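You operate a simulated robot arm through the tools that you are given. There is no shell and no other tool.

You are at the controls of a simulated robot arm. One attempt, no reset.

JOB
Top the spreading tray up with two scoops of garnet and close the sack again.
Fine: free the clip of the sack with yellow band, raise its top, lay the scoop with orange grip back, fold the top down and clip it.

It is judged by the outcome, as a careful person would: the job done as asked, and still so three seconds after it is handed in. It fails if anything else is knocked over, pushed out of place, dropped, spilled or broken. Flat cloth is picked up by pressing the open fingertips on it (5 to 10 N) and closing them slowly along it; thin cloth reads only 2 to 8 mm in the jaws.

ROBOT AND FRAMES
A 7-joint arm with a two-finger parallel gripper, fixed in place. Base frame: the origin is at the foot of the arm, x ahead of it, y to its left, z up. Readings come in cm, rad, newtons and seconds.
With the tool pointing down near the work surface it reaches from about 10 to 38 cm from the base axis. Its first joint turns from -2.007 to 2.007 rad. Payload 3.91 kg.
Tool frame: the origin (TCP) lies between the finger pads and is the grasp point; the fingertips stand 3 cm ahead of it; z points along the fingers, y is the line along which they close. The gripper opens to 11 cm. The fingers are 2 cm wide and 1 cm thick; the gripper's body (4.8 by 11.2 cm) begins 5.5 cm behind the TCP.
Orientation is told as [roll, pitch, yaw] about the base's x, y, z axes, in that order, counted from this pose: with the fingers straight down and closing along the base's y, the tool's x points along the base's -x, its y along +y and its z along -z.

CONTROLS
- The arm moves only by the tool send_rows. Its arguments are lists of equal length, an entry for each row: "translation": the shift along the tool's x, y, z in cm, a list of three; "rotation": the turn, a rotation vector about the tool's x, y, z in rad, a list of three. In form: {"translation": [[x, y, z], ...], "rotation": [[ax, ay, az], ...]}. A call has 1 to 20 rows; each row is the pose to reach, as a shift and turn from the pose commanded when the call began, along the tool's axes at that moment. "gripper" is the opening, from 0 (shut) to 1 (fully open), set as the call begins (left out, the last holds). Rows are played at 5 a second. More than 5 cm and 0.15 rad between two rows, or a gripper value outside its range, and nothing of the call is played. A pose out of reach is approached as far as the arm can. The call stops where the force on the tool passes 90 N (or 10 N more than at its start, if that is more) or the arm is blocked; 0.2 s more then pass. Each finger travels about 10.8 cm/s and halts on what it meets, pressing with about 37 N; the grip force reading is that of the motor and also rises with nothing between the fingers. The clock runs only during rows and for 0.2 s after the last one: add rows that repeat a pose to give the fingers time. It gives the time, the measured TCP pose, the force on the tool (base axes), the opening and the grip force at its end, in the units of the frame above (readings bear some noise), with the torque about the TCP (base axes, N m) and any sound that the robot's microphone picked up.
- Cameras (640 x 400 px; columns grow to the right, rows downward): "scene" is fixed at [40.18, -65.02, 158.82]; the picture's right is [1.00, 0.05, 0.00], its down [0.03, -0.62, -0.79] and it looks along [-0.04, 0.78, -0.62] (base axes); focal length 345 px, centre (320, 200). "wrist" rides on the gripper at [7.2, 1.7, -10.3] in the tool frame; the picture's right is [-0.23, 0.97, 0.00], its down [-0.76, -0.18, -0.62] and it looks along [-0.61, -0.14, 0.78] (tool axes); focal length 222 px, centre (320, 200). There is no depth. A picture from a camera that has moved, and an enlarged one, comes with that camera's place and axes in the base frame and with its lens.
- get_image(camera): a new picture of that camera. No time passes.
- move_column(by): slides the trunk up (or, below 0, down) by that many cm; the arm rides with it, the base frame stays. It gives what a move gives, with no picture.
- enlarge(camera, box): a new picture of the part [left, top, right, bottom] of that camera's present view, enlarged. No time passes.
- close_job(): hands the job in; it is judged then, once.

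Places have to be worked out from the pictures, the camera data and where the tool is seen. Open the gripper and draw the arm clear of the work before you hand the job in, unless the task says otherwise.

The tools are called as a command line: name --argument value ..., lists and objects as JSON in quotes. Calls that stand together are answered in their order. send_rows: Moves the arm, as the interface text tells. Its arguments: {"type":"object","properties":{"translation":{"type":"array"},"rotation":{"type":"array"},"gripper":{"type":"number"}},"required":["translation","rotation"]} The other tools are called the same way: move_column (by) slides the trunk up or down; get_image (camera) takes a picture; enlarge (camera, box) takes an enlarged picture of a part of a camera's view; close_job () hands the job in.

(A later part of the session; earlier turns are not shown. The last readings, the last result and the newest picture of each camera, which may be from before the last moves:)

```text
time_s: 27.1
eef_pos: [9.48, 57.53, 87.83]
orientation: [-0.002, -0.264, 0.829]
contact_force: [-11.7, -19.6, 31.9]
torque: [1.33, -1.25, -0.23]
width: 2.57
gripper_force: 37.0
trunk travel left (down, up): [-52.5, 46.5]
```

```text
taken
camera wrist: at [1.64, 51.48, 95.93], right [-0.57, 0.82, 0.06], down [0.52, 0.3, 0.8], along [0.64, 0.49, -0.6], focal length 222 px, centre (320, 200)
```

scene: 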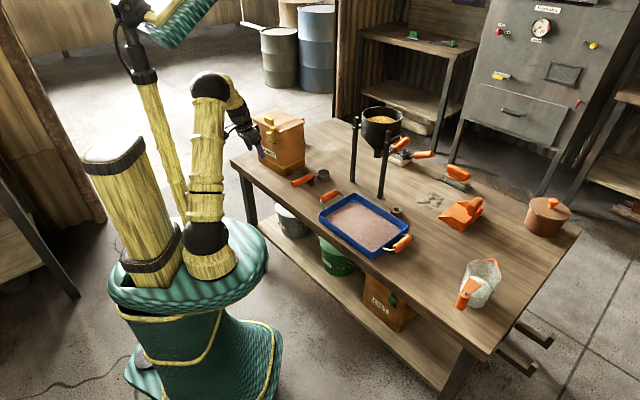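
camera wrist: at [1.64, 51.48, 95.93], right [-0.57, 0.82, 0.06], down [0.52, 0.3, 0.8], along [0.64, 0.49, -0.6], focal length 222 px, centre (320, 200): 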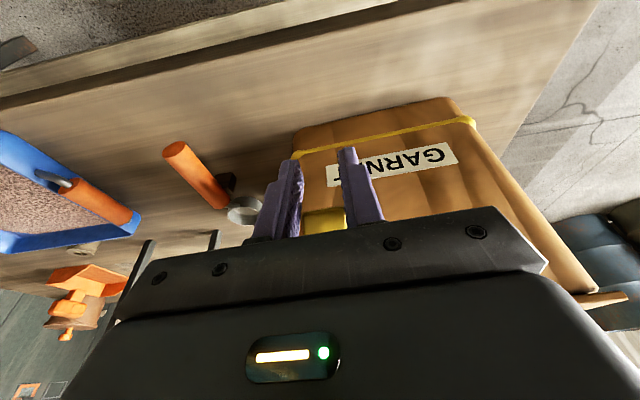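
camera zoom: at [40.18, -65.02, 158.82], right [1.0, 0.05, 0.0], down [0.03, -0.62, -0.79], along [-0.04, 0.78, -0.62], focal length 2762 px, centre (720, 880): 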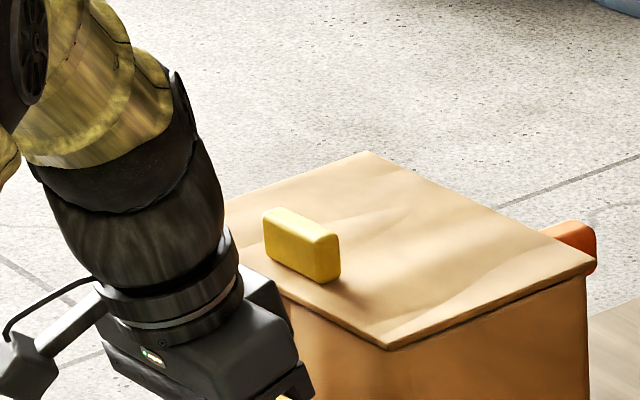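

The forces are building, so the clip is near the end of its swing. I release it here.

send_rows --translation '[[0, 0, 0], [0, 0, 0], [0, 0, 0]]' --rotation '[[0, 0, 0], [0, 0, 0], [0, 0, 0]]' --gripper 0.6

get_image --camera "wrist"

```text
time_s: 27.9
eef_pos: [9.81, 57.79, 87.62]
orientation: [-0.003, -0.262, 0.826]
contact_force: [-1.2, -8.2, 10.1]
torque: [0.6, -0.12, -0.03]
width: 6.58
gripper_force: 0.1
trunk travel left (down, up): [-52.5, 46.5]
```

```text
taken
camera wrist: at [2.0, 51.76, 95.64], right [-0.57, 0.82, 0.06], down [0.52, 0.3, 0.8], along [0.64, 0.48, -0.6], focal length 222 px, centre (320, 200)
```

wrist: 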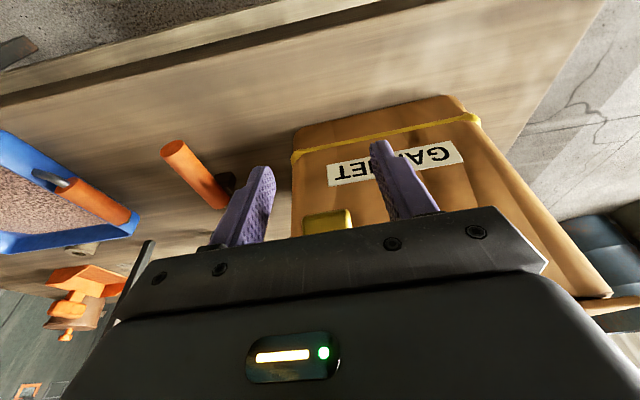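

A slight contact remains. I withdraw along the tool axis, up and outward.

send_rows --translation '[[0, 0, -1], [0, 0, -3], [0.5, 0, -5], [1, 0, -8], [1.5, 0, -11]]' --rotation '[[0, 0, 0], [0, 0, 0], [0, 0, 0], [0, 0, 0], [0, 0, 0]]'

get_image --camera "wrist"

enlarge --camera "scene" --box '[230, 90, 350, 200]'

```text
time_s: 29.1
eef_pos: [6.81, 54.63, 97.8]
orientation: [-0.004, -0.262, 0.828]
contact_force: [0.4, -0.1, -0.2]
torque: [0.03, -0.01, -0.05]
width: 6.58
gripper_force: 0.1
trunk travel left (down, up): [-52.5, 46.5]
```

```text
taken
camera wrist: at [-1.02, 48.62, 105.89], right [-0.57, 0.82, 0.06], down [0.52, 0.3, 0.8], along [0.64, 0.48, -0.6], focal length 222 px, centre (320, 200)
```

wrist: 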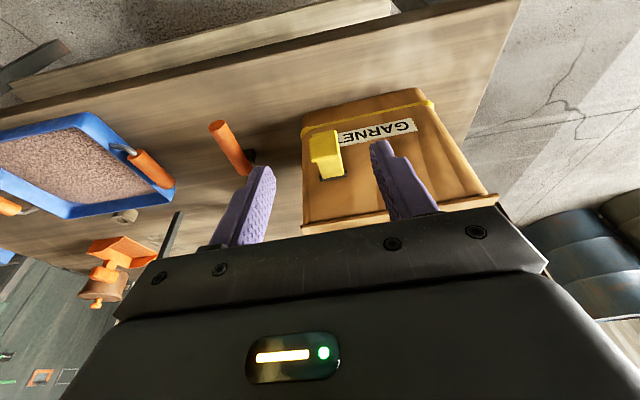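

```text
3.64 times, centred on (290, 145) of scene
camera zoom: at [40.18, -65.02, 158.82], right [1.0, 0.05, 0.0], down [0.03, -0.62, -0.79], along [-0.04, 0.78, -0.62], focal length 1256 px, centre (429, 400)
```

zoom: 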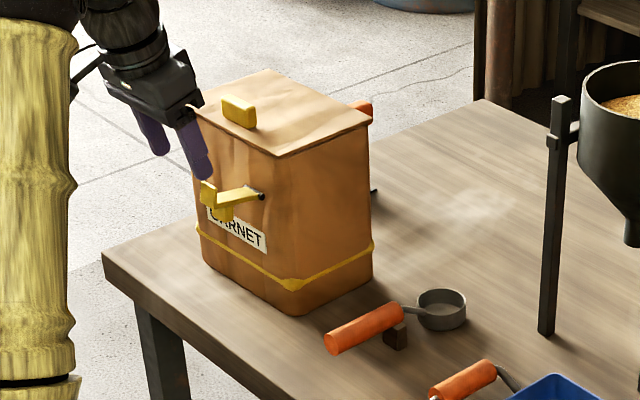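

The clip is open and stays out horizontally by friction. Next is the lid bar, so I rise to see it and relocate it.

send_rows --translation '[[0, 0, -4], [0, 0, -8], [0, 1.5, -12]]' --rotation '[[0, 0, 0], [0, 0, 0], [0, 0, 0]]'

get_image --camera "wrist"

enlarge --camera "scene" --box '[230, 90, 310, 140]'

```text
time_s: 29.9
eef_pos: [3.65, 53.52, 109.45]
orientation: [-0.002, -0.262, 0.827]
contact_force: [-0.1, 0.0, -0.3]
torque: [0.02, -0.01, -0.02]
width: 6.59
gripper_force: 0.0
trunk travel left (down, up): [-52.5, 46.5]
```

```text
taken
camera wrist: at [-4.26, 47.5, 117.46], right [-0.57, 0.82, 0.06], down [0.52, 0.3, 0.8], along [0.64, 0.48, -0.6], focal length 222 px, centre (320, 200)
```

wrist: 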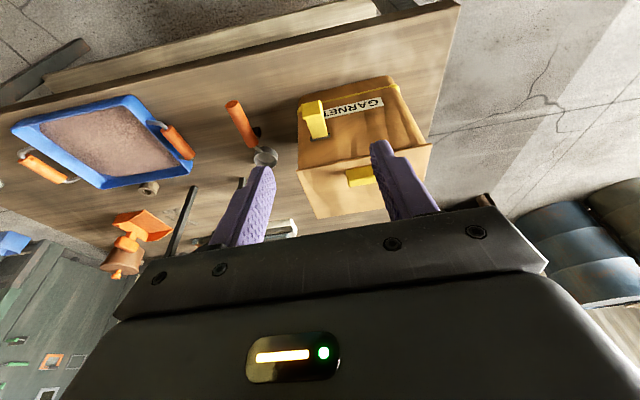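

```text
8.00 times, centred on (270, 115) of scene
camera zoom: at [40.18, -65.02, 158.82], right [1.0, 0.05, 0.0], down [0.03, -0.62, -0.79], along [-0.04, 0.78, -0.62], focal length 2762 px, centre (720, 880)
```

zoom: 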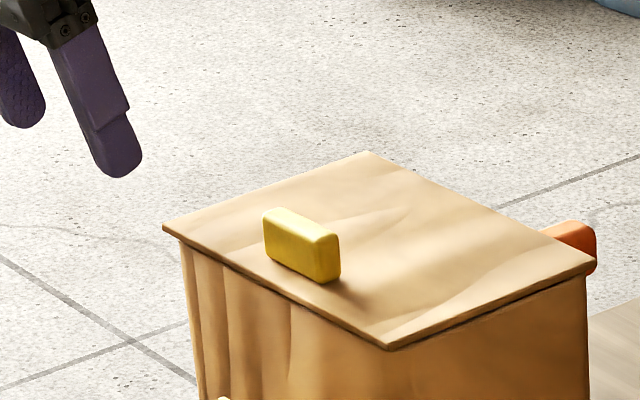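

I enlarge the bar in the wrist view for a better fix.

enlarge --camera "wrist" --box '[290, 120, 440, 230]'

```text
3.64 times, centred on (365, 175) of wrist
camera zoom: at [-4.26, 47.5, 117.46], right [-0.57, 0.82, 0.06], down [0.52, 0.3, 0.8], along [0.64, 0.48, -0.6], focal length 808 px, centre (156, 291)
```

zoom: 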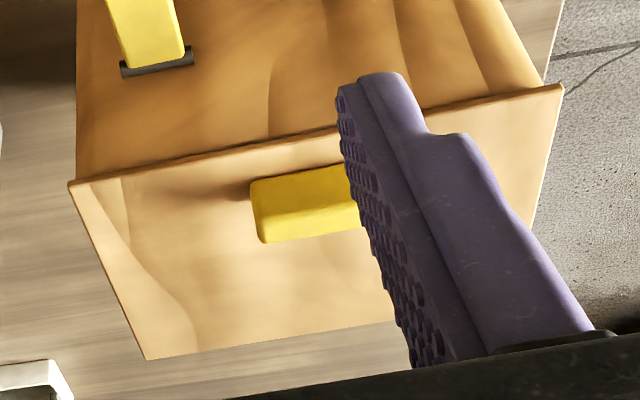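

The bar centre is at about (11.5, 68.2, 94.7), roughly 5.3 cm long along the face direction, and the lid top is at z ≈ 93.5. I move above it with the fingers open past its ends and stop 6 cm short to check.

send_rows --translation '[[-3, 1.05, 2.5], [-6, 2.1, 5], [-9, 3.15, 7.5], [-11.78, 4.17, 9.75]]' --rotation '[[0, 0, 0], [0, 0, 0], [0, 0, 0], [0, 0, 0]]' --gripper 0.78

get_image --camera "wrist"

enlarge --camera "scene" --box '[230, 80, 326, 140]'

```text
time_s: 30.9
eef_pos: [10.1, 66.64, 102.8]
orientation: [-0.003, -0.262, 0.827]
contact_force: [-0.2, -0.3, 0.5]
torque: [0.01, -0.01, 0.01]
width: 8.58
gripper_force: 0.1
trunk travel left (down, up): [-52.5, 46.5]
```

```text
taken
camera wrist: at [2.17, 60.64, 110.93], right [-0.57, 0.82, 0.06], down [0.52, 0.3, 0.8], along [0.64, 0.48, -0.6], focal length 222 px, centre (320, 200)
```

wrist: 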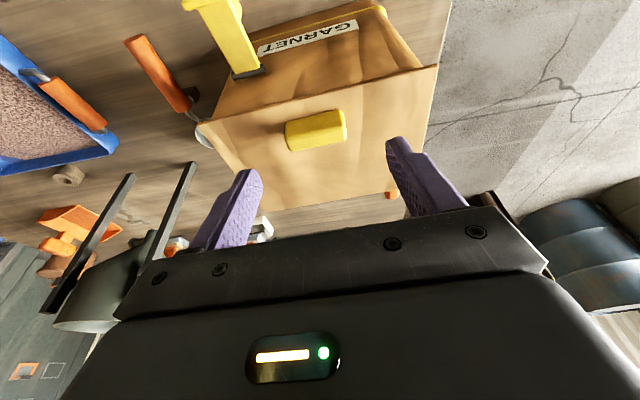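

```text
6.67 times, centred on (278, 110) of scene
camera zoom: at [40.18, -65.02, 158.82], right [1.0, 0.05, 0.0], down [0.03, -0.62, -0.79], along [-0.04, 0.78, -0.62], focal length 2302 px, centre (600, 800)
```

zoom: 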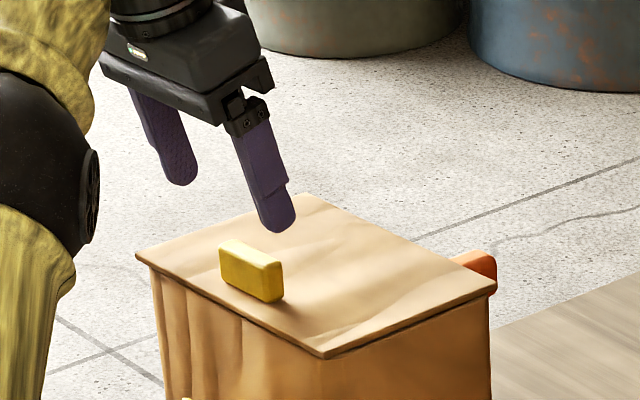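

The refined bar centre is (11.4, 67.8). I descend so the fingertips straddle its ends just above the lid.

send_rows --translation '[[0.2, -0.1, 2], [0.4, -0.18, 4], [0.47, -0.18, 5], [0.47, -0.18, 5.55]]' --rotation '[[0, 0, 0], [0, 0, 0], [0, 0, 0], [0, 0, 0]]'

get_image --camera "wrist"

enlarge --camera "scene" --box '[230, 80, 326, 140]'

```text
time_s: 31.9
eef_pos: [10.83, 67.25, 97.58]
orientation: [-0.003, -0.262, 0.827]
contact_force: [0.0, -0.3, -0.2]
torque: [0.0, 0.01, -0.01]
width: 8.56
gripper_force: 0.0
trunk travel left (down, up): [-52.5, 46.5]
```

```text
taken
camera wrist: at [2.99, 61.19, 105.56], right [-0.57, 0.82, 0.06], down [0.52, 0.3, 0.8], along [0.64, 0.48, -0.6], focal length 222 px, centre (320, 200)
```

wrist: 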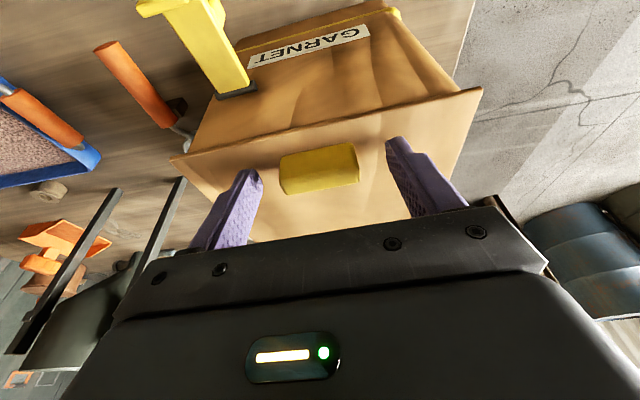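

```text
6.67 times, centred on (278, 110) of scene
camera zoom: at [40.18, -65.02, 158.82], right [1.0, 0.05, 0.0], down [0.03, -0.62, -0.79], along [-0.04, 0.78, -0.62], focal length 2302 px, centre (600, 800)
```

zoom: 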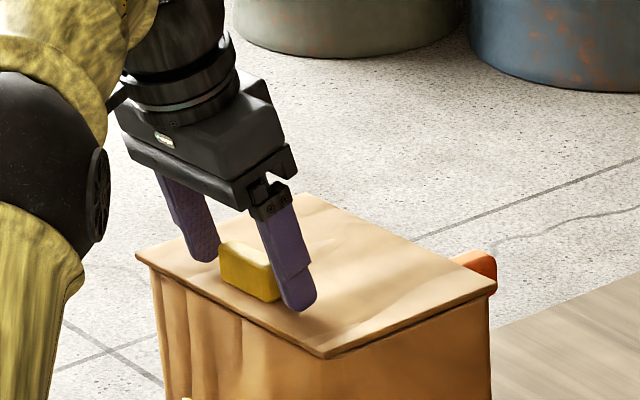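

The fingertips bracket the bar. I go down 3 mm more and close.

send_rows --translation '[[0, 0, 0.35], [0, 0, 0.35]]' --rotation '[[0, 0, 0], [0, 0, 0]]'

send_rows --translation '[[0, 0, 0], [0, 0, 0], [0, 0, 0]]' --rotation '[[0, 0, 0], [0, 0, 0], [0, 0, 0]]' --gripper 0.0

enlarge --camera "scene" --box '[230, 80, 326, 140]'

get_image --camera "wrist"

```text
time_s: 32.5
eef_pos: [10.92, 67.26, 97.25]
orientation: [-0.001, -0.265, 0.827]
contact_force: [-0.6, -0.1, 1.0]
torque: [0.11, 0.07, 0.0]
width: 8.55
gripper_force: 0.0
trunk travel left (down, up): [-52.5, 46.5]
```

```text
time_s: 33.3
eef_pos: [10.94, 67.12, 97.18]
orientation: [-0.004, -0.261, 0.828]
contact_force: [-0.2, -4.0, 2.9]
torque: [-0.09, 0.11, -0.31]
width: 4.99
gripper_force: 36.8
trunk travel left (down, up): [-52.5, 46.5]
```

```text
6.67 times, centred on (278, 110) of scene
camera zoom: at [40.18, -65.02, 158.82], right [1.0, 0.05, 0.0], down [0.03, -0.62, -0.79], along [-0.04, 0.78, -0.62], focal length 2302 px, centre (600, 800)
```

zoom: 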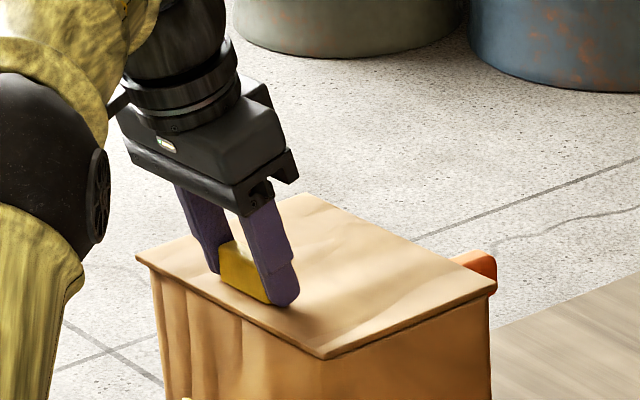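

```text
taken
camera wrist: at [3.05, 61.17, 105.28], right [-0.57, 0.82, 0.06], down [0.52, 0.3, 0.8], along [0.64, 0.48, -0.6], focal length 222 px, centre (320, 200)
```

wrist: 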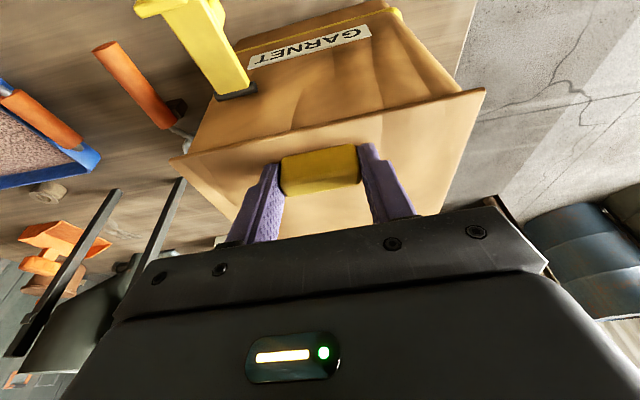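

The bar is held at 5.0 cm. I lift the lid along its hinge arc, 15° first.

send_rows --translation '[[-0.3, 0, -0.7], [-0.66, 0, -1.41], [-1.05, 0, -2.1], [-1.5, 0, -2.73], [-1.5, 0, -2.73]]' --rotation '[[0, 0, 0], [0, 0, 0], [0, 0, 0], [0, 0, 0], [0, 0, 0]]'

enlarge --camera "scene" --box '[230, 80, 326, 140]'

get_image --camera "wrist"

```text
time_s: 34.5
eef_pos: [11.47, 67.75, 100.2]
orientation: [-0.004, -0.259, 0.826]
contact_force: [2.3, -5.8, 0.3]
torque: [-0.77, 0.89, -0.29]
width: 4.99
gripper_force: 36.8
trunk travel left (down, up): [-52.5, 46.5]
```

```text
6.67 times, centred on (278, 110) of scene
camera zoom: at [40.18, -65.02, 158.82], right [1.0, 0.05, 0.0], down [0.03, -0.62, -0.79], along [-0.04, 0.78, -0.62], focal length 2302 px, centre (600, 800)
```

zoom: 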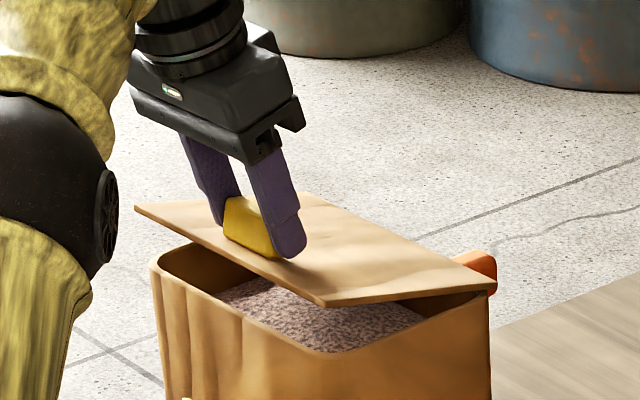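

```text
taken
camera wrist: at [3.61, 61.8, 108.22], right [-0.57, 0.82, 0.05], down [0.52, 0.3, 0.8], along [0.64, 0.48, -0.6], focal length 222 px, centre (320, 200)
```

wrist: 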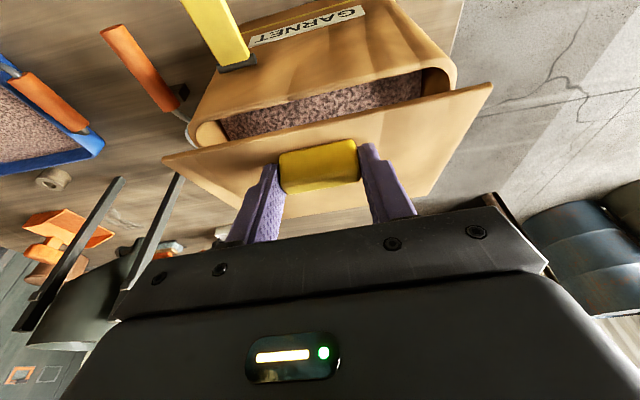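

The lid rises freely and the garnet is visible inside. I continue the arc to about 45°.

send_rows --translation '[[-0.45, 0, -0.57], [-0.94, 0, -1.13], [-1.5, 0, -1.7], [-2.16, 0, -2.26], [-2.7, 0, -2.7], [-3.35, 0, -3.1], [-4.1, 0, -3.5], [-4.84, 0, -3.88], [-4.84, 0, -3.88]]' --rotation '[[0, 0, 0], [0, 0, 0], [0, 0, 0], [0, 0, 0], [0, 0, 0], [0, 0, 0], [0, 0, 0], [0, 0, 0], [0, 0, 0]]'

enlarge --camera "scene" --box '[230, 70, 326, 140]'

```text
time_s: 36.5
eef_pos: [13.57, 67.74, 103.61]
orientation: [-0.006, -0.261, 0.827]
contact_force: [-4.5, 0.4, 0.7]
torque: [-1.0, 0.45, 0.1]
width: 4.94
gripper_force: 37.4
out of reach, approached as far as the arm can: row 4, 5, 6, 7, 8, 9
trunk travel left (down, up): [-52.5, 46.5]
```

```text
5.71 times, centred on (278, 105) of scene
camera zoom: at [40.18, -65.02, 158.82], right [1.0, 0.05, 0.0], down [0.03, -0.62, -0.79], along [-0.04, 0.78, -0.62], focal length 1973 px, centre (560, 743)
```

zoom: 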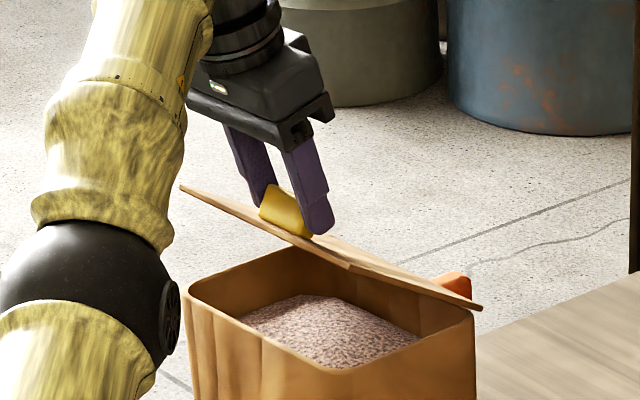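

The arm reached the end of its range with the trunk this low: it stalled near 33° and drifted about 1.5 cm sideways. I go back to the last reachable point on the arc at about 26°, which removes the sideways drift.

send_rows --translation '[[2.7, 0, 1.2], [3.0, 0, 1.7], [3.34, 0, 2.18], [3.34, 0, 2.18]]' --rotation '[[0, 0, 0], [0, 0, 0], [0, 0, 0], [0, 0, 0]]'

enlarge --camera "scene" --box '[230, 80, 326, 140]'

```text
time_s: 37.5
eef_pos: [11.83, 67.94, 102.08]
orientation: [-0.001, -0.263, 0.825]
contact_force: [5.4, -25.1, 16.9]
torque: [0.12, -0.76, -0.87]
width: 4.96
gripper_force: 36.4
out of reach, approached as far as the arm can: row 1, 2, 3, 4
trunk travel left (down, up): [-52.5, 46.5]
```

```text
6.67 times, centred on (278, 110) of scene
camera zoom: at [40.18, -65.02, 158.82], right [1.0, 0.05, 0.0], down [0.03, -0.62, -0.79], along [-0.04, 0.78, -0.62], focal length 2302 px, centre (600, 800)
```

zoom: 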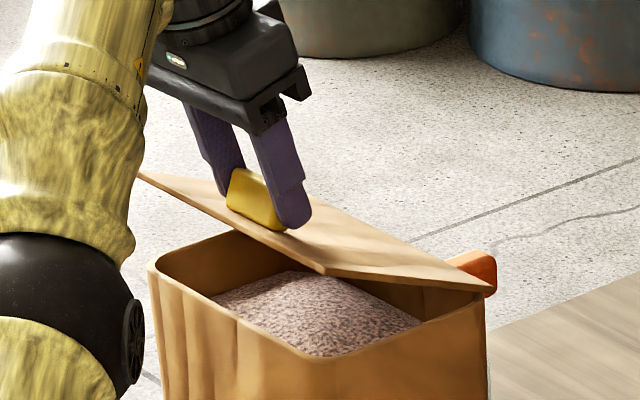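

The sack and lid are back in line. I open the fingers to see whether the lid holds by itself.

send_rows --translation '[[0, 0, 0], [0, 0, 0], [0, 0, 0]]' --rotation '[[0, 0, 0], [0, 0, 0], [0, 0, 0]]' --gripper 0.8

enlarge --camera "scene" --box '[230, 80, 326, 140]'

get_image --camera "wrist"

```text
time_s: 38.3
eef_pos: [11.95, 68.33, 101.7]
orientation: [-0.003, -0.261, 0.826]
contact_force: [0.0, -0.2, -0.1]
torque: [0.02, -0.01, 0.01]
width: 8.8
gripper_force: 0.0
trunk travel left (down, up): [-52.5, 46.5]
```

```text
6.67 times, centred on (278, 110) of scene
camera zoom: at [40.18, -65.02, 158.82], right [1.0, 0.05, 0.0], down [0.03, -0.62, -0.79], along [-0.04, 0.78, -0.62], focal length 2302 px, centre (600, 800)
```

zoom: 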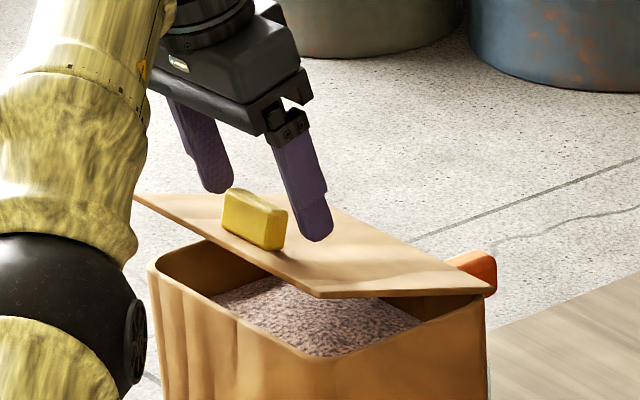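

```text
taken
camera wrist: at [4.07, 62.4, 109.65], right [-0.57, 0.82, 0.06], down [0.52, 0.3, 0.8], along [0.64, 0.48, -0.6], focal length 222 px, centre (320, 200)
```

wrist: 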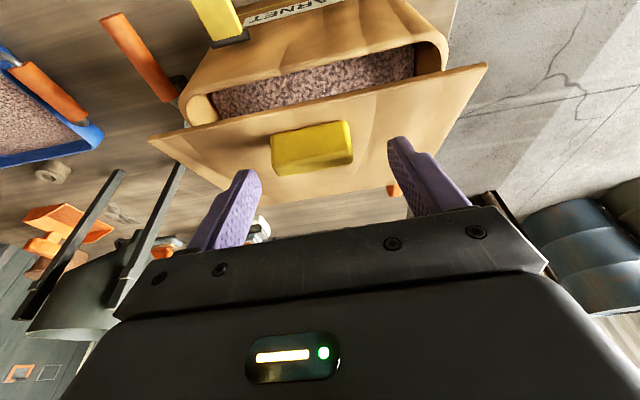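

The lid dropped a bit to about 15–18°. I withdraw upward and see whether it holds there.

send_rows --translation '[[0, 0, -2], [1, 0, -4], [4, 0, -6], [7.5, 0, -8], [11, 0, -9], [11, 0, -9], [11, 0, -9]]' --rotation '[[0, 0, 0], [0, 0, 0], [0, 0, 0], [0, 0, 0], [0, 0, 0], [0, 0, 0], [0, 0, 0]]'

enlarge --camera "scene" --box '[230, 80, 326, 140]'

get_image --camera "wrist"

```text
time_s: 39.9
eef_pos: [2.57, 63.65, 110.11]
orientation: [-0.004, -0.261, 0.828]
contact_force: [-0.4, -1.0, 0.4]
torque: [0.02, -0.05, 0.02]
width: 8.79
gripper_force: 0.1
out of reach, approached as far as the arm can: row 3, 4, 5, 6, 7
trunk travel left (down, up): [-52.5, 46.5]
```

```text
6.67 times, centred on (278, 110) of scene
camera zoom: at [40.18, -65.02, 158.82], right [1.0, 0.05, 0.0], down [0.03, -0.62, -0.79], along [-0.04, 0.78, -0.62], focal length 2302 px, centre (600, 800)
```

zoom: 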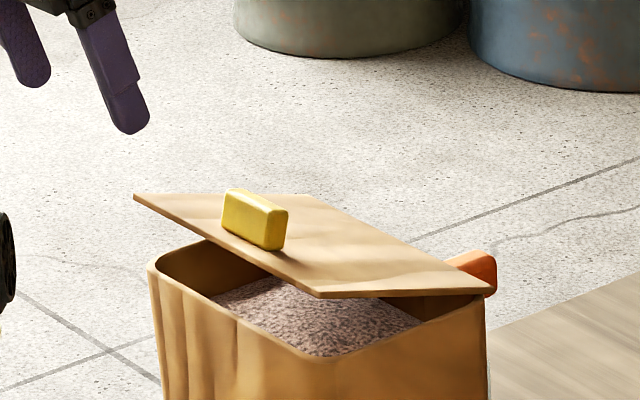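

```text
taken
camera wrist: at [-5.25, 57.72, 118.13], right [-0.57, 0.82, 0.05], down [0.52, 0.3, 0.8], along [0.64, 0.48, -0.6], focal length 222 px, centre (320, 200)
```

wrist: 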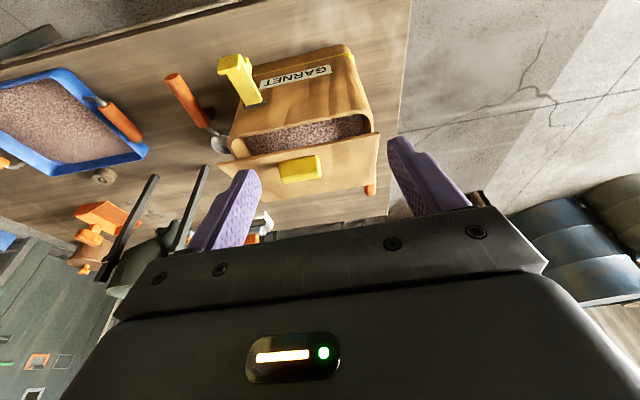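

The lid stays at about 17° on its own friction, which is good. I raise the trunk 7 cm and check that the arm tracks normally again in free air.

move_column --by 7

send_rows --translation '[[0, 0, 0], [0, 0, 0]]' --rotation '[[0, 0, 0], [0, 0, 0]]' --gripper 0.0

get_image --camera "scene"

```text
time_s: 41.0
eef_pos: [2.59, 63.65, 117.16]
orientation: [-0.004, -0.261, 0.826]
contact_force: [-0.1, 0.6, 0.0]
torque: [0.0, 0.0, -0.03]
width: 8.81
gripper_force: 0.0
trunk travel left (down, up): [-59.5, 39.5]
```

```text
time_s: 41.6
eef_pos: [2.59, 63.66, 117.19]
orientation: [-0.004, -0.259, 0.827]
contact_force: [-0.1, 0.1, 0.8]
torque: [0.0, 0.02, -0.02]
width: 0.01
gripper_force: 37.1
trunk travel left (down, up): [-59.5, 39.5]
```

```text
taken
```

scene: 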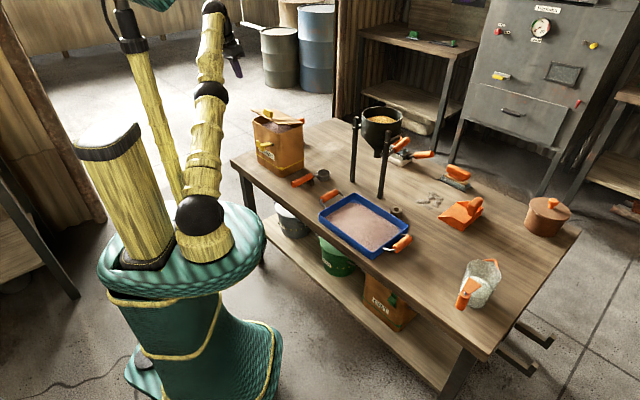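

The arm was stretched almost straight. I pull it back in toward the base.

send_rows --translation '[[1.8, -1.35, 1.07], [3.6, -2.7, 2.13], [5.4, -4.05, 3.2], [7.25, -5.42, 4.27], [7.25, -5.42, 4.27]]' --rotation '[[0, 0, 0], [0, 0, 0], [0, 0, 0], [0, 0, 0], [0, 0, 0]]'

```text
time_s: 42.8
eef_pos: [2.72, 63.6, 117.14]
orientation: [-0.004, -0.261, 0.828]
contact_force: [0.5, 0.6, -0.5]
torque: [0.01, -0.02, 0.0]
width: 0.01
gripper_force: 37.2
out of reach, approached as far as the arm can: row 1, 2, 3, 4, 5
trunk travel left (down, up): [-59.5, 39.5]
```

The arm is locked near full stretch, with the wrist strongly bent. I try the inward target again while tilting the tool further outward, to relieve the wrist and let the elbow fold.

send_rows --translation '[[0, 0, 0], [0, 0, 0], [0, 0, 0], [0, 0, 0], [0, 0, 0]]' --rotation '[[0, -0.12, 0], [0, -0.24, 0], [0, -0.36, 0], [0, -0.48, 0], [0, -0.6, 0]]'

```text
time_s: 44.0
eef_pos: [1.32, 69.66, 120.42]
orientation: [-0.008, -0.761, 0.828]
contact_force: [0.5, -0.1, 0.0]
torque: [-0.04, 0.04, 0.01]
width: 0.0
gripper_force: 36.7
out of reach, approached as far as the arm can: row 1, 2, 3, 4, 5
trunk travel left (down, up): [-59.5, 39.5]
```

I look at the arm from the scene camera to understand the elbow.

enlarge --camera "scene" --box '[100, 0, 300, 250]'

```text
1.60 times, centred on (200, 125) of scene
camera zoom: at [40.18, -65.02, 158.82], right [1.0, 0.05, 0.0], down [0.03, -0.62, -0.79], along [-0.04, 0.78, -0.62], focal length 552 px, centre (512, 320)
```

zoom: 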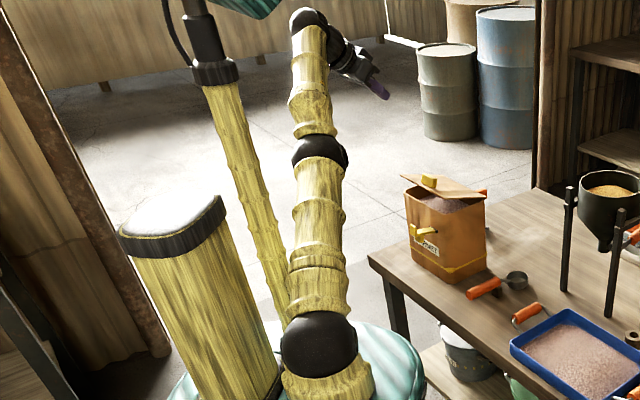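

The forearm is bent upward past straight, about 25° of hyperextension, so the elbow has passed its natural side. I reset the command with a small trunk move and swing the arm to the empty left side, away from the sack, to recover there.

move_column --by 1

send_rows --translation '[[2.32, 3.39, -2.21], [4.8, 6.57, -4.57], [7.39, 9.46, -7.04], [10.14, 12.14, -9.66], [12.99, 14.54, -12.38], [15.97, 16.67, -15.21], [19.07, 18.58, -18.16], [22.2, 20.15, -21.2]]' --rotation '[[-0.046, 0, -0.0485], [-0.0925, 0, -0.097], [-0.138, 0, -0.145], [-0.184, 0, -0.193], [-0.23, 0, -0.241], [-0.276, 0, -0.29], [-0.322, 0, -0.338], [-0.368, 0, -0.386]]'

get_image --camera "scene"

```text
time_s: 44.5
eef_pos: [1.28, 69.83, 121.43]
orientation: [-0.007, -0.76, 0.829]
contact_force: [0.4, -0.7, -1.1]
torque: [-0.03, 0.03, 0.01]
width: 0.02
gripper_force: 36.8
trunk travel left (down, up): [-60.5, 38.5]
```

```text
time_s: 45.6
eef_pos: [-2.12, 69.98, 119.24]
orientation: [-0.17, -0.815, 0.953]
contact_force: [-0.4, 0.5, 0.9]
torque: [0.03, -0.02, 0.02]
width: 0.01
gripper_force: 37.0
out of reach, approached as far as the arm can: row 2, 3, 4, 5
trunk travel left (down, up): [-60.5, 38.5]
stopped in row 5: the arm was blocked; the commanded pose is now the measured one
```

```text
taken
```

scene: 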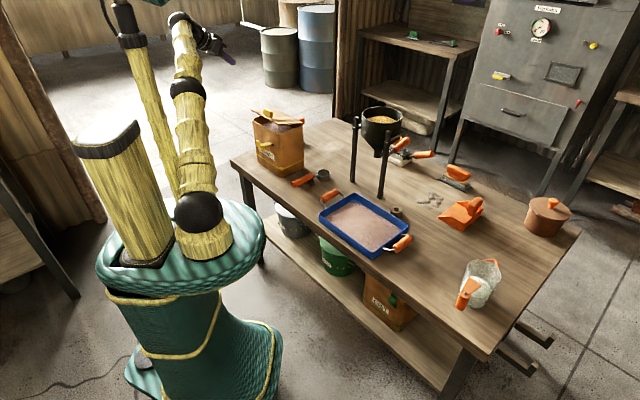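

The first joint is at its left limit, so I swing the other way instead, at this height and well above the table items, keeping the arm's shape.

send_rows --translation '[[-1.8, -3.34, 2.51], [-3.43, -6.87, 4.87], [-4.89, -10.57, 7.07], [-6.16, -14.43, 9.11], [-7.25, -18.43, 10.96], [-8.14, -22.57, 12.64], [-8.84, -26.82, 14.12], [-9.33, -31.16, 15.39]]' --rotation '[[0.047, 0.0075, 0.044], [0.095, 0.015, 0.088], [0.142, 0.0226, 0.132], [0.189, 0.03, 0.176], [0.237, 0.0377, 0.22], [0.284, 0.045, 0.264], [0.331, 0.053, 0.308], [0.379, 0.06, 0.352]]'

get_image --camera "scene"

```text
time_s: 47.4
eef_pos: [32.73, 61.81, 119.54]
orientation: [-0.171, -0.814, 0.436]
contact_force: [0.7, -0.4, -0.8]
torque: [-0.02, 0.0, 0.0]
width: 0.0
gripper_force: 36.6
trunk travel left (down, up): [-60.5, 38.5]
```

```text
taken
```

scene: 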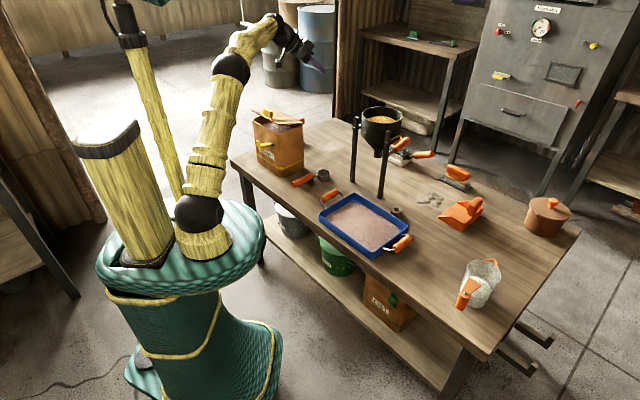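

Now it tracks. I test pulling the tool straight in toward the base by 8 cm.

send_rows --translation '[[1.1, -1.4, -0.94], [2.2, -2.8, -1.88], [3.3, -4.2, -2.8], [4.36, -5.56, -3.75], [4.36, -5.56, -3.75]]' --rotation '[[0, 0, 0], [0, 0, 0], [0, 0, 0], [0, 0, 0], [0, 0, 0]]'

get_image --camera "scene"

```text
time_s: 48.6
eef_pos: [29.07, 54.94, 119.28]
orientation: [-0.17, -0.814, 0.439]
contact_force: [0.5, 0.3, -1.2]
torque: [-0.01, 0.03, 0.0]
width: 0.0
gripper_force: 36.9
trunk travel left (down, up): [-60.5, 38.5]
```

```text
taken
```

scene: 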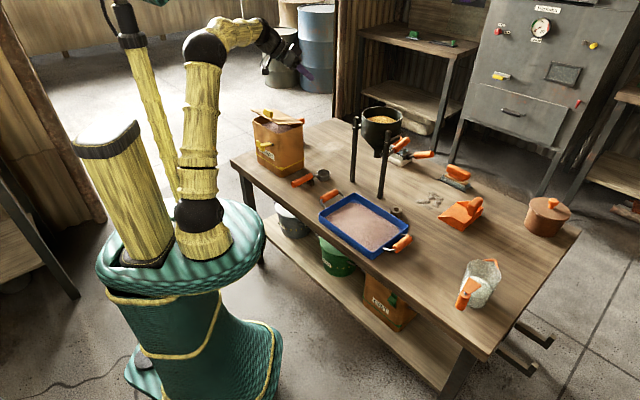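

With joint 1 away from its limit the elbow folds normally. I trim the trunk by −2 cm, straighten the tool's roll, then bring it round to a waiting point in front of the lid for pushing it open from underneath.

move_column --by -2

send_rows --translation '[[0, 0, 0], [0, 0, 0]]' --rotation '[[-0.085, 0, 0], [-0.17, 0, 0]]'

send_rows --translation '[[3, 2, -1.4], [6, 4, -2.9], [9, 6.1, -4.3], [12, 8.1, -5.75], [15.1, 10.2, -7.2], [18.1, 12.2, -8.6], [18.1, 12.2, -8.6]]' --rotation '[[-0.092, 0, -0.087], [-0.184, 0, -0.174], [-0.276, 0, -0.261], [-0.368, 0, -0.348], [-0.46, 0, -0.435], [-0.553, 0, -0.522], [-0.553, 0, -0.522]]'

get_image --camera "wrist"

enlarge --camera "scene" --box '[220, 70, 332, 140]'

```text
time_s: 49.3
eef_pos: [29.13, 54.9, 117.27]
orientation: [-0.169, -0.814, 0.438]
contact_force: [0.0, 0.0, -0.1]
torque: [0.02, 0.05, 0.0]
width: 0.0
gripper_force: 36.8
trunk travel left (down, up): [-58.5, 40.5]
```

```text
time_s: 49.9
eef_pos: [29.05, 54.89, 117.34]
orientation: [-0.001, -0.815, 0.439]
contact_force: [-0.7, -0.6, -0.1]
torque: [-0.01, 0.02, -0.02]
width: 0.0
gripper_force: 37.2
trunk travel left (down, up): [-58.5, 40.5]
```

```text
time_s: 51.5
eef_pos: [7.0, 58.08, 110.04]
orientation: [0.0, -0.814, 1.199]
contact_force: [0.1, -0.3, -0.4]
torque: [0.02, -0.03, 0.03]
width: 0.0
gripper_force: 37.0
trunk travel left (down, up): [-58.5, 40.5]
```

```text
taken
camera wrist: at [0.72, 47.01, 111.79], right [-0.85, 0.5, 0.16], down [0.19, 0.0, 0.98], along [0.49, 0.87, -0.1], focal length 222 px, centre (320, 200)
```

wrist: 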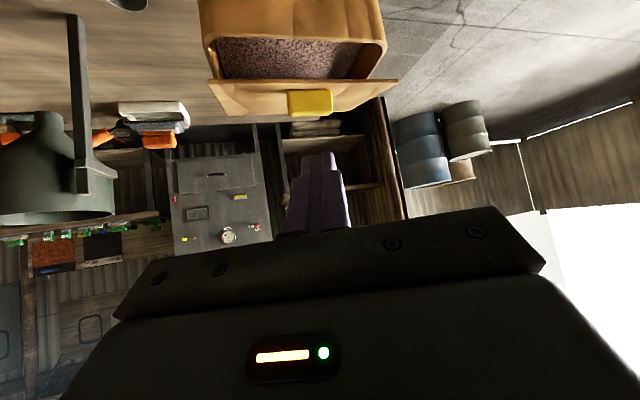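

```text
5.71 times, centred on (276, 105) of scene
camera zoom: at [40.18, -65.02, 158.82], right [1.0, 0.05, 0.0], down [0.03, -0.62, -0.79], along [-0.04, 0.78, -0.62], focal length 1973 px, centre (571, 743)
```

zoom: 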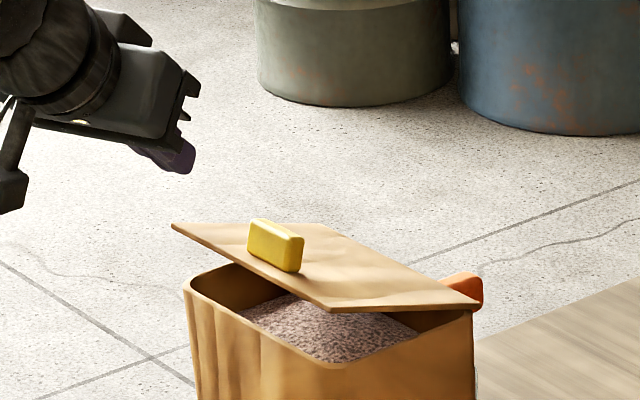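

The lid's front edge centre is at about (10.1, 66.5, 97.5). I move to a spot 5 cm in front and slightly above it with the fingers closed.

send_rows --translation '[[1.8, 0.5, 3], [3.6, 1.05, 6], [5.33, 1.57, 9.07], [5.33, 1.57, 9.07]]' --rotation '[[0, 0, 0], [0, 0, 0], [0, 0, 0], [0, 0, 0]]'

get_image --camera "wrist"

enlarge --camera "scene" --box '[220, 70, 332, 140]'

```text
time_s: 52.5
eef_pos: [6.59, 61.29, 100.04]
orientation: [-0.002, -0.813, 1.197]
contact_force: [0.1, -0.1, -0.1]
torque: [-0.01, -0.04, -0.01]
width: 0.01
gripper_force: 37.0
trunk travel left (down, up): [-58.5, 40.5]
```

```text
taken
camera wrist: at [0.44, 50.25, 101.71], right [-0.85, 0.5, 0.16], down [0.19, 0.0, 0.98], along [0.49, 0.87, -0.1], focal length 222 px, centre (320, 200)
```

wrist: 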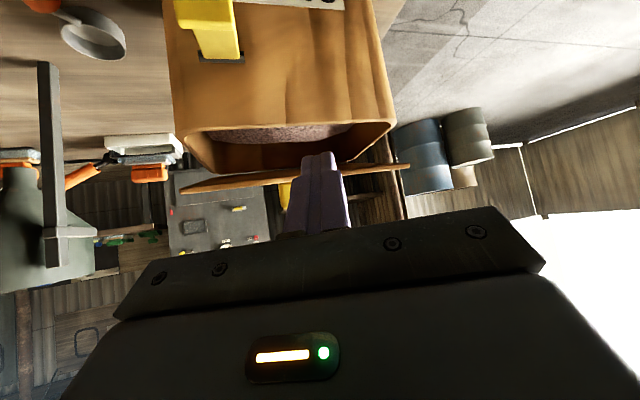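

```text
5.71 times, centred on (276, 105) of scene
camera zoom: at [40.18, -65.02, 158.82], right [1.0, 0.05, 0.0], down [0.03, -0.62, -0.79], along [-0.04, 0.78, -0.62], focal length 1973 px, centre (571, 743)
```

zoom: 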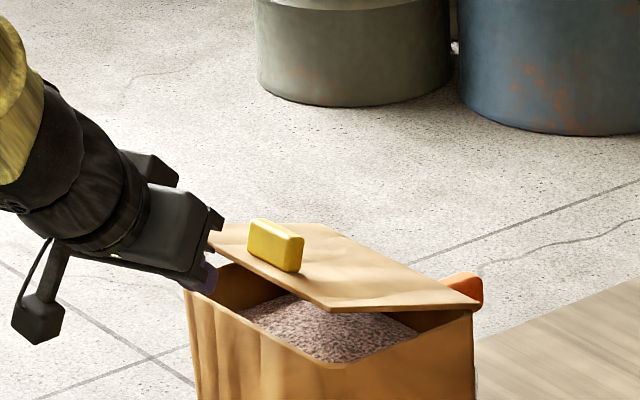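

The view is clear. I lower the tip and slide it just under the lid's front edge.

send_rows --translation '[[1.1, 0, 1.05], [2.25, 0, 2.13], [1.2, -0.67, 3.26], [0.12, -1.34, 4.4], [-0.95, -2.01, 5.52]]' --rotation '[[0, 0, 0], [0, 0, 0], [0, 0, 0], [0, 0, 0], [0, 0, 0]]'

get_image --camera "wrist"

enlarge --camera "scene" --box '[220, 70, 332, 140]'

```text
time_s: 53.7
eef_pos: [10.22, 65.0, 96.83]
orientation: [-0.002, -0.815, 1.198]
contact_force: [0.2, 0.8, -0.4]
torque: [-0.01, 0.02, 0.0]
width: 0.0
gripper_force: 37.3
trunk travel left (down, up): [-58.5, 40.5]
```

```text
taken
camera wrist: at [4.08, 53.95, 98.58], right [-0.85, 0.5, 0.16], down [0.19, 0.0, 0.98], along [0.49, 0.87, -0.1], focal length 222 px, centre (320, 200)
```

wrist: 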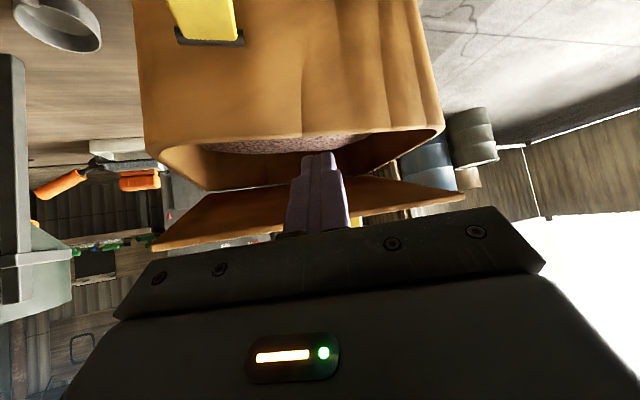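

```text
5.71 times, centred on (276, 105) of scene
camera zoom: at [40.18, -65.02, 158.82], right [1.0, 0.05, 0.0], down [0.03, -0.62, -0.79], along [-0.04, 0.78, -0.62], focal length 1973 px, centre (571, 743)
```

zoom: 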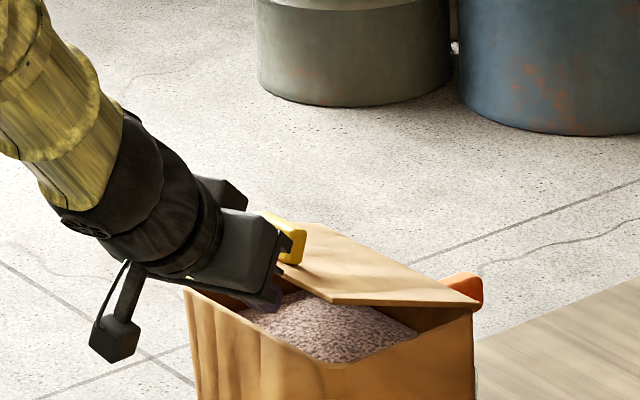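

The tip is under the lid without contact. I push the lid up along its hinge arc, to about 40° first.

send_rows --translation '[[-0.9, -0.12, -0.5], [-1.85, -0.26, -0.95], [-2.85, -0.48, -1.25], [-3.83, -0.7, -1.48], [-4.8, -1.0, -1.55], [-5.79, -1.28, -1.57], [-5.79, -1.28, -1.57]]' --rotation '[[0, 0, 0], [0, 0, 0], [0, 0, 0], [0, 0, 0], [0, 0, 0], [0, 0, 0], [0, 0, 0]]'

get_image --camera "wrist"

enlarge --camera "scene" --box '[220, 70, 332, 140]'

```text
time_s: 55.3
eef_pos: [12.42, 67.21, 102.14]
orientation: [-0.003, -0.813, 1.197]
contact_force: [-0.6, 0.0, 0.2]
torque: [0.02, -0.01, 0.01]
width: 0.03
gripper_force: 36.7
trunk travel left (down, up): [-58.5, 40.5]
```

```text
taken
camera wrist: at [6.26, 56.15, 103.91], right [-0.85, 0.5, 0.16], down [0.19, 0.0, 0.98], along [0.49, 0.87, -0.1], focal length 222 px, centre (320, 200)
```

wrist: 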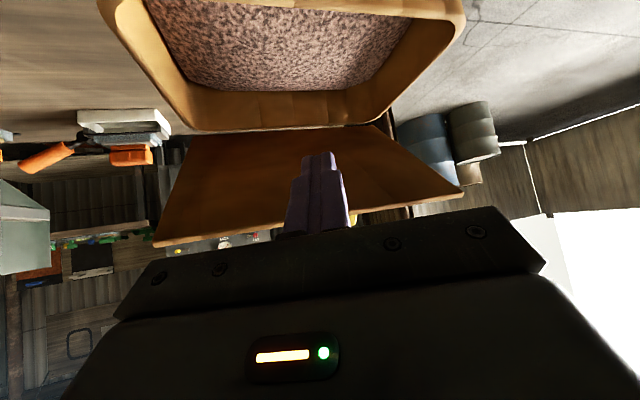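

```text
5.71 times, centred on (276, 105) of scene
camera zoom: at [40.18, -65.02, 158.82], right [1.0, 0.05, 0.0], down [0.03, -0.62, -0.79], along [-0.04, 0.78, -0.62], focal length 1973 px, centre (571, 743)
```

zoom: 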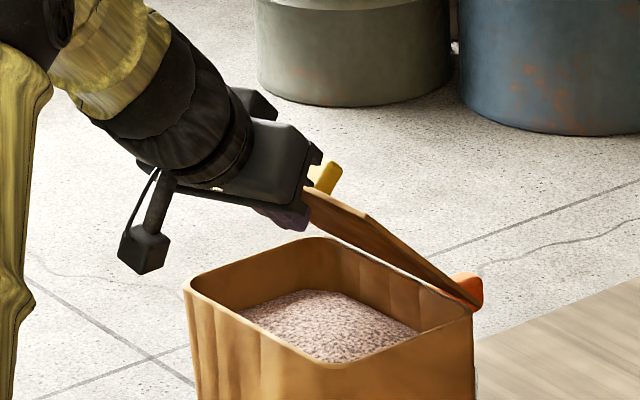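

The lid is at about 45° with almost no force. I continue to about 80°.

send_rows --translation '[[-0.95, -0.32, 0.1], [-1.88, -0.66, 0.25], [-2.75, -1.0, 0.5], [-3.6, -1.37, 0.82], [-4.4, -1.75, 1.22], [-5.11, -2.12, 1.67], [-5.8, -2.5, 2.2], [-6.4, -2.87, 2.76], [-6.4, -2.87, 2.76]]' --rotation '[[0, 0, 0], [0, 0, 0], [0, 0, 0], [0, 0, 0], [0, 0, 0], [0, 0, 0], [0, 0, 0], [0, 0, 0], [0, 0, 0]]'

get_image --camera "wrist"

enlarge --camera "scene" --box '[220, 70, 332, 140]'

```text
time_s: 57.3
eef_pos: [17.48, 72.13, 104.94]
orientation: [-0.001, -0.811, 1.196]
contact_force: [0.4, -0.7, -0.1]
torque: [-0.02, 0.0, -0.01]
width: 0.0
gripper_force: 37.1
trunk travel left (down, up): [-58.5, 40.5]
```

```text
taken
camera wrist: at [11.25, 61.06, 106.65], right [-0.85, 0.5, 0.16], down [0.19, 0.0, 0.98], along [0.49, 0.87, -0.1], focal length 222 px, centre (320, 200)
```

wrist: 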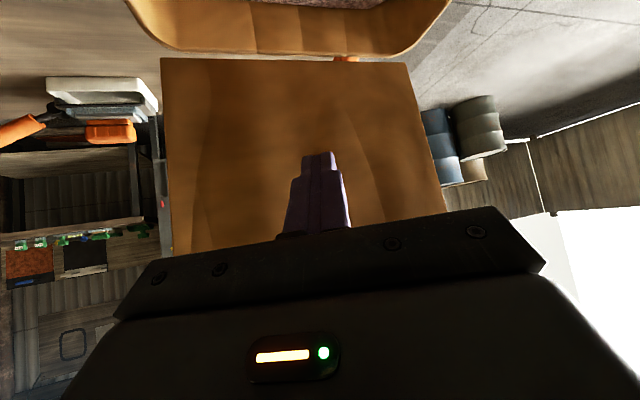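

```text
5.71 times, centred on (276, 105) of scene
camera zoom: at [40.18, -65.02, 158.82], right [1.0, 0.05, 0.0], down [0.03, -0.62, -0.79], along [-0.04, 0.78, -0.62], focal length 1973 px, centre (571, 743)
```

zoom: 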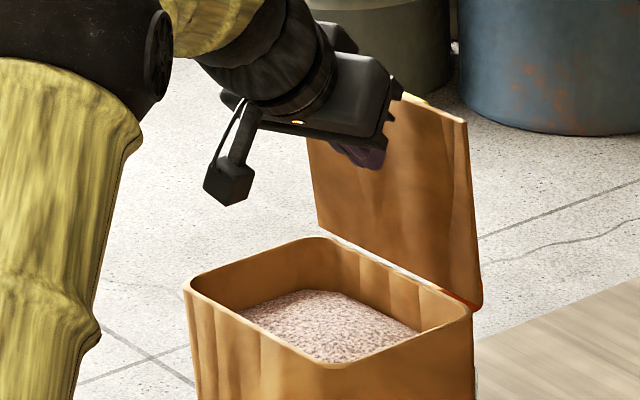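

The lid stands at about 80° and the contact force is near zero. I push a bit further, to just past vertical.

send_rows --translation '[[-0.55, -0.37, 0.6], [-1.09, -0.74, 1.22], [-1.45, -1.0, 1.75], [-1.81, -1.31, 2.28]]' --rotation '[[0, 0, 0], [0, 0, 0], [0, 0, 0], [0, 0, 0]]'

enlarge --camera "scene" --box '[220, 70, 332, 140]'

```text
time_s: 58.3
eef_pos: [19.78, 74.34, 104.56]
orientation: [0.001, -0.814, 1.197]
contact_force: [0.5, -0.4, 0.7]
torque: [-0.04, -0.02, -0.01]
width: 0.02
gripper_force: 36.7
trunk travel left (down, up): [-58.5, 40.5]
```

```text
5.71 times, centred on (276, 105) of scene
camera zoom: at [40.18, -65.02, 158.82], right [1.0, 0.05, 0.0], down [0.03, -0.62, -0.79], along [-0.04, 0.78, -0.62], focal length 1973 px, centre (571, 743)
```

zoom: 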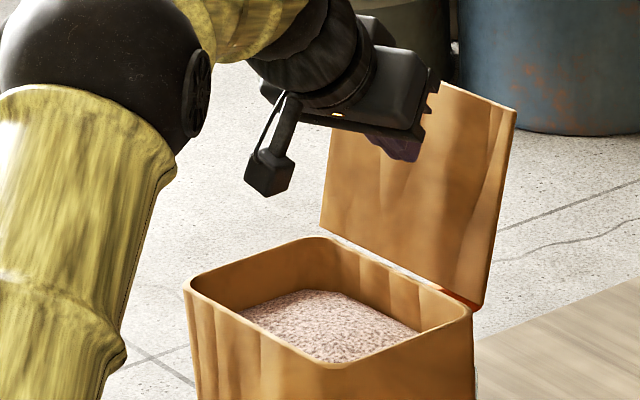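

The lid stands open past vertical and holds. I withdraw the tool out and up, away from the lid.

send_rows --translation '[[1.5, 1.2, -3.7], [3, 2.35, -7.5], [4.5, 3.5, -11.3], [5.95, 4.68, -15.04]]' --rotation '[[0, 0, 0], [0, 0, 0], [0, 0, 0], [0, 0, 0]]'

get_image --camera "scene"

get_image --camera "wrist"

```text
time_s: 59.3
eef_pos: [9.77, 61.89, 110.72]
orientation: [0.0, -0.814, 1.194]
contact_force: [-0.1, 0.2, 0.1]
torque: [-0.01, 0.0, 0.02]
width: 0.01
gripper_force: 36.3
trunk travel left (down, up): [-58.5, 40.5]
```

```text
taken
```

scene: 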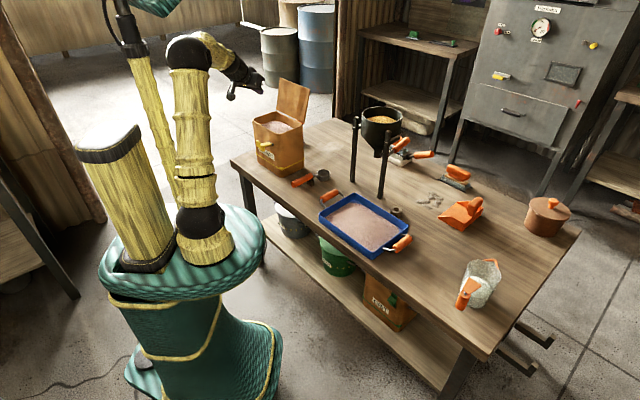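

```text
taken
camera wrist: at [3.61, 50.89, 112.5], right [-0.85, 0.5, 0.17], down [0.19, 0.0, 0.98], along [0.49, 0.87, -0.1], focal length 222 px, centre (320, 200)
```

wrist: 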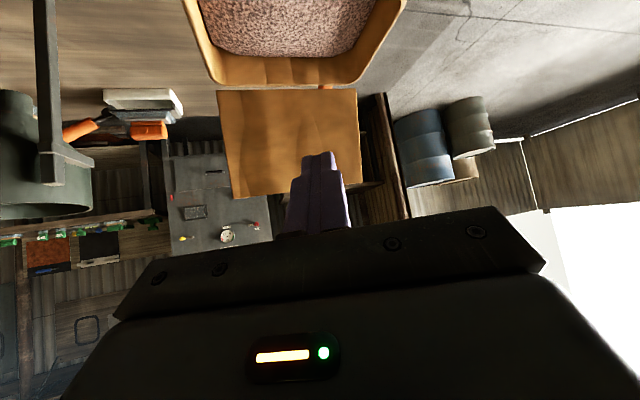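

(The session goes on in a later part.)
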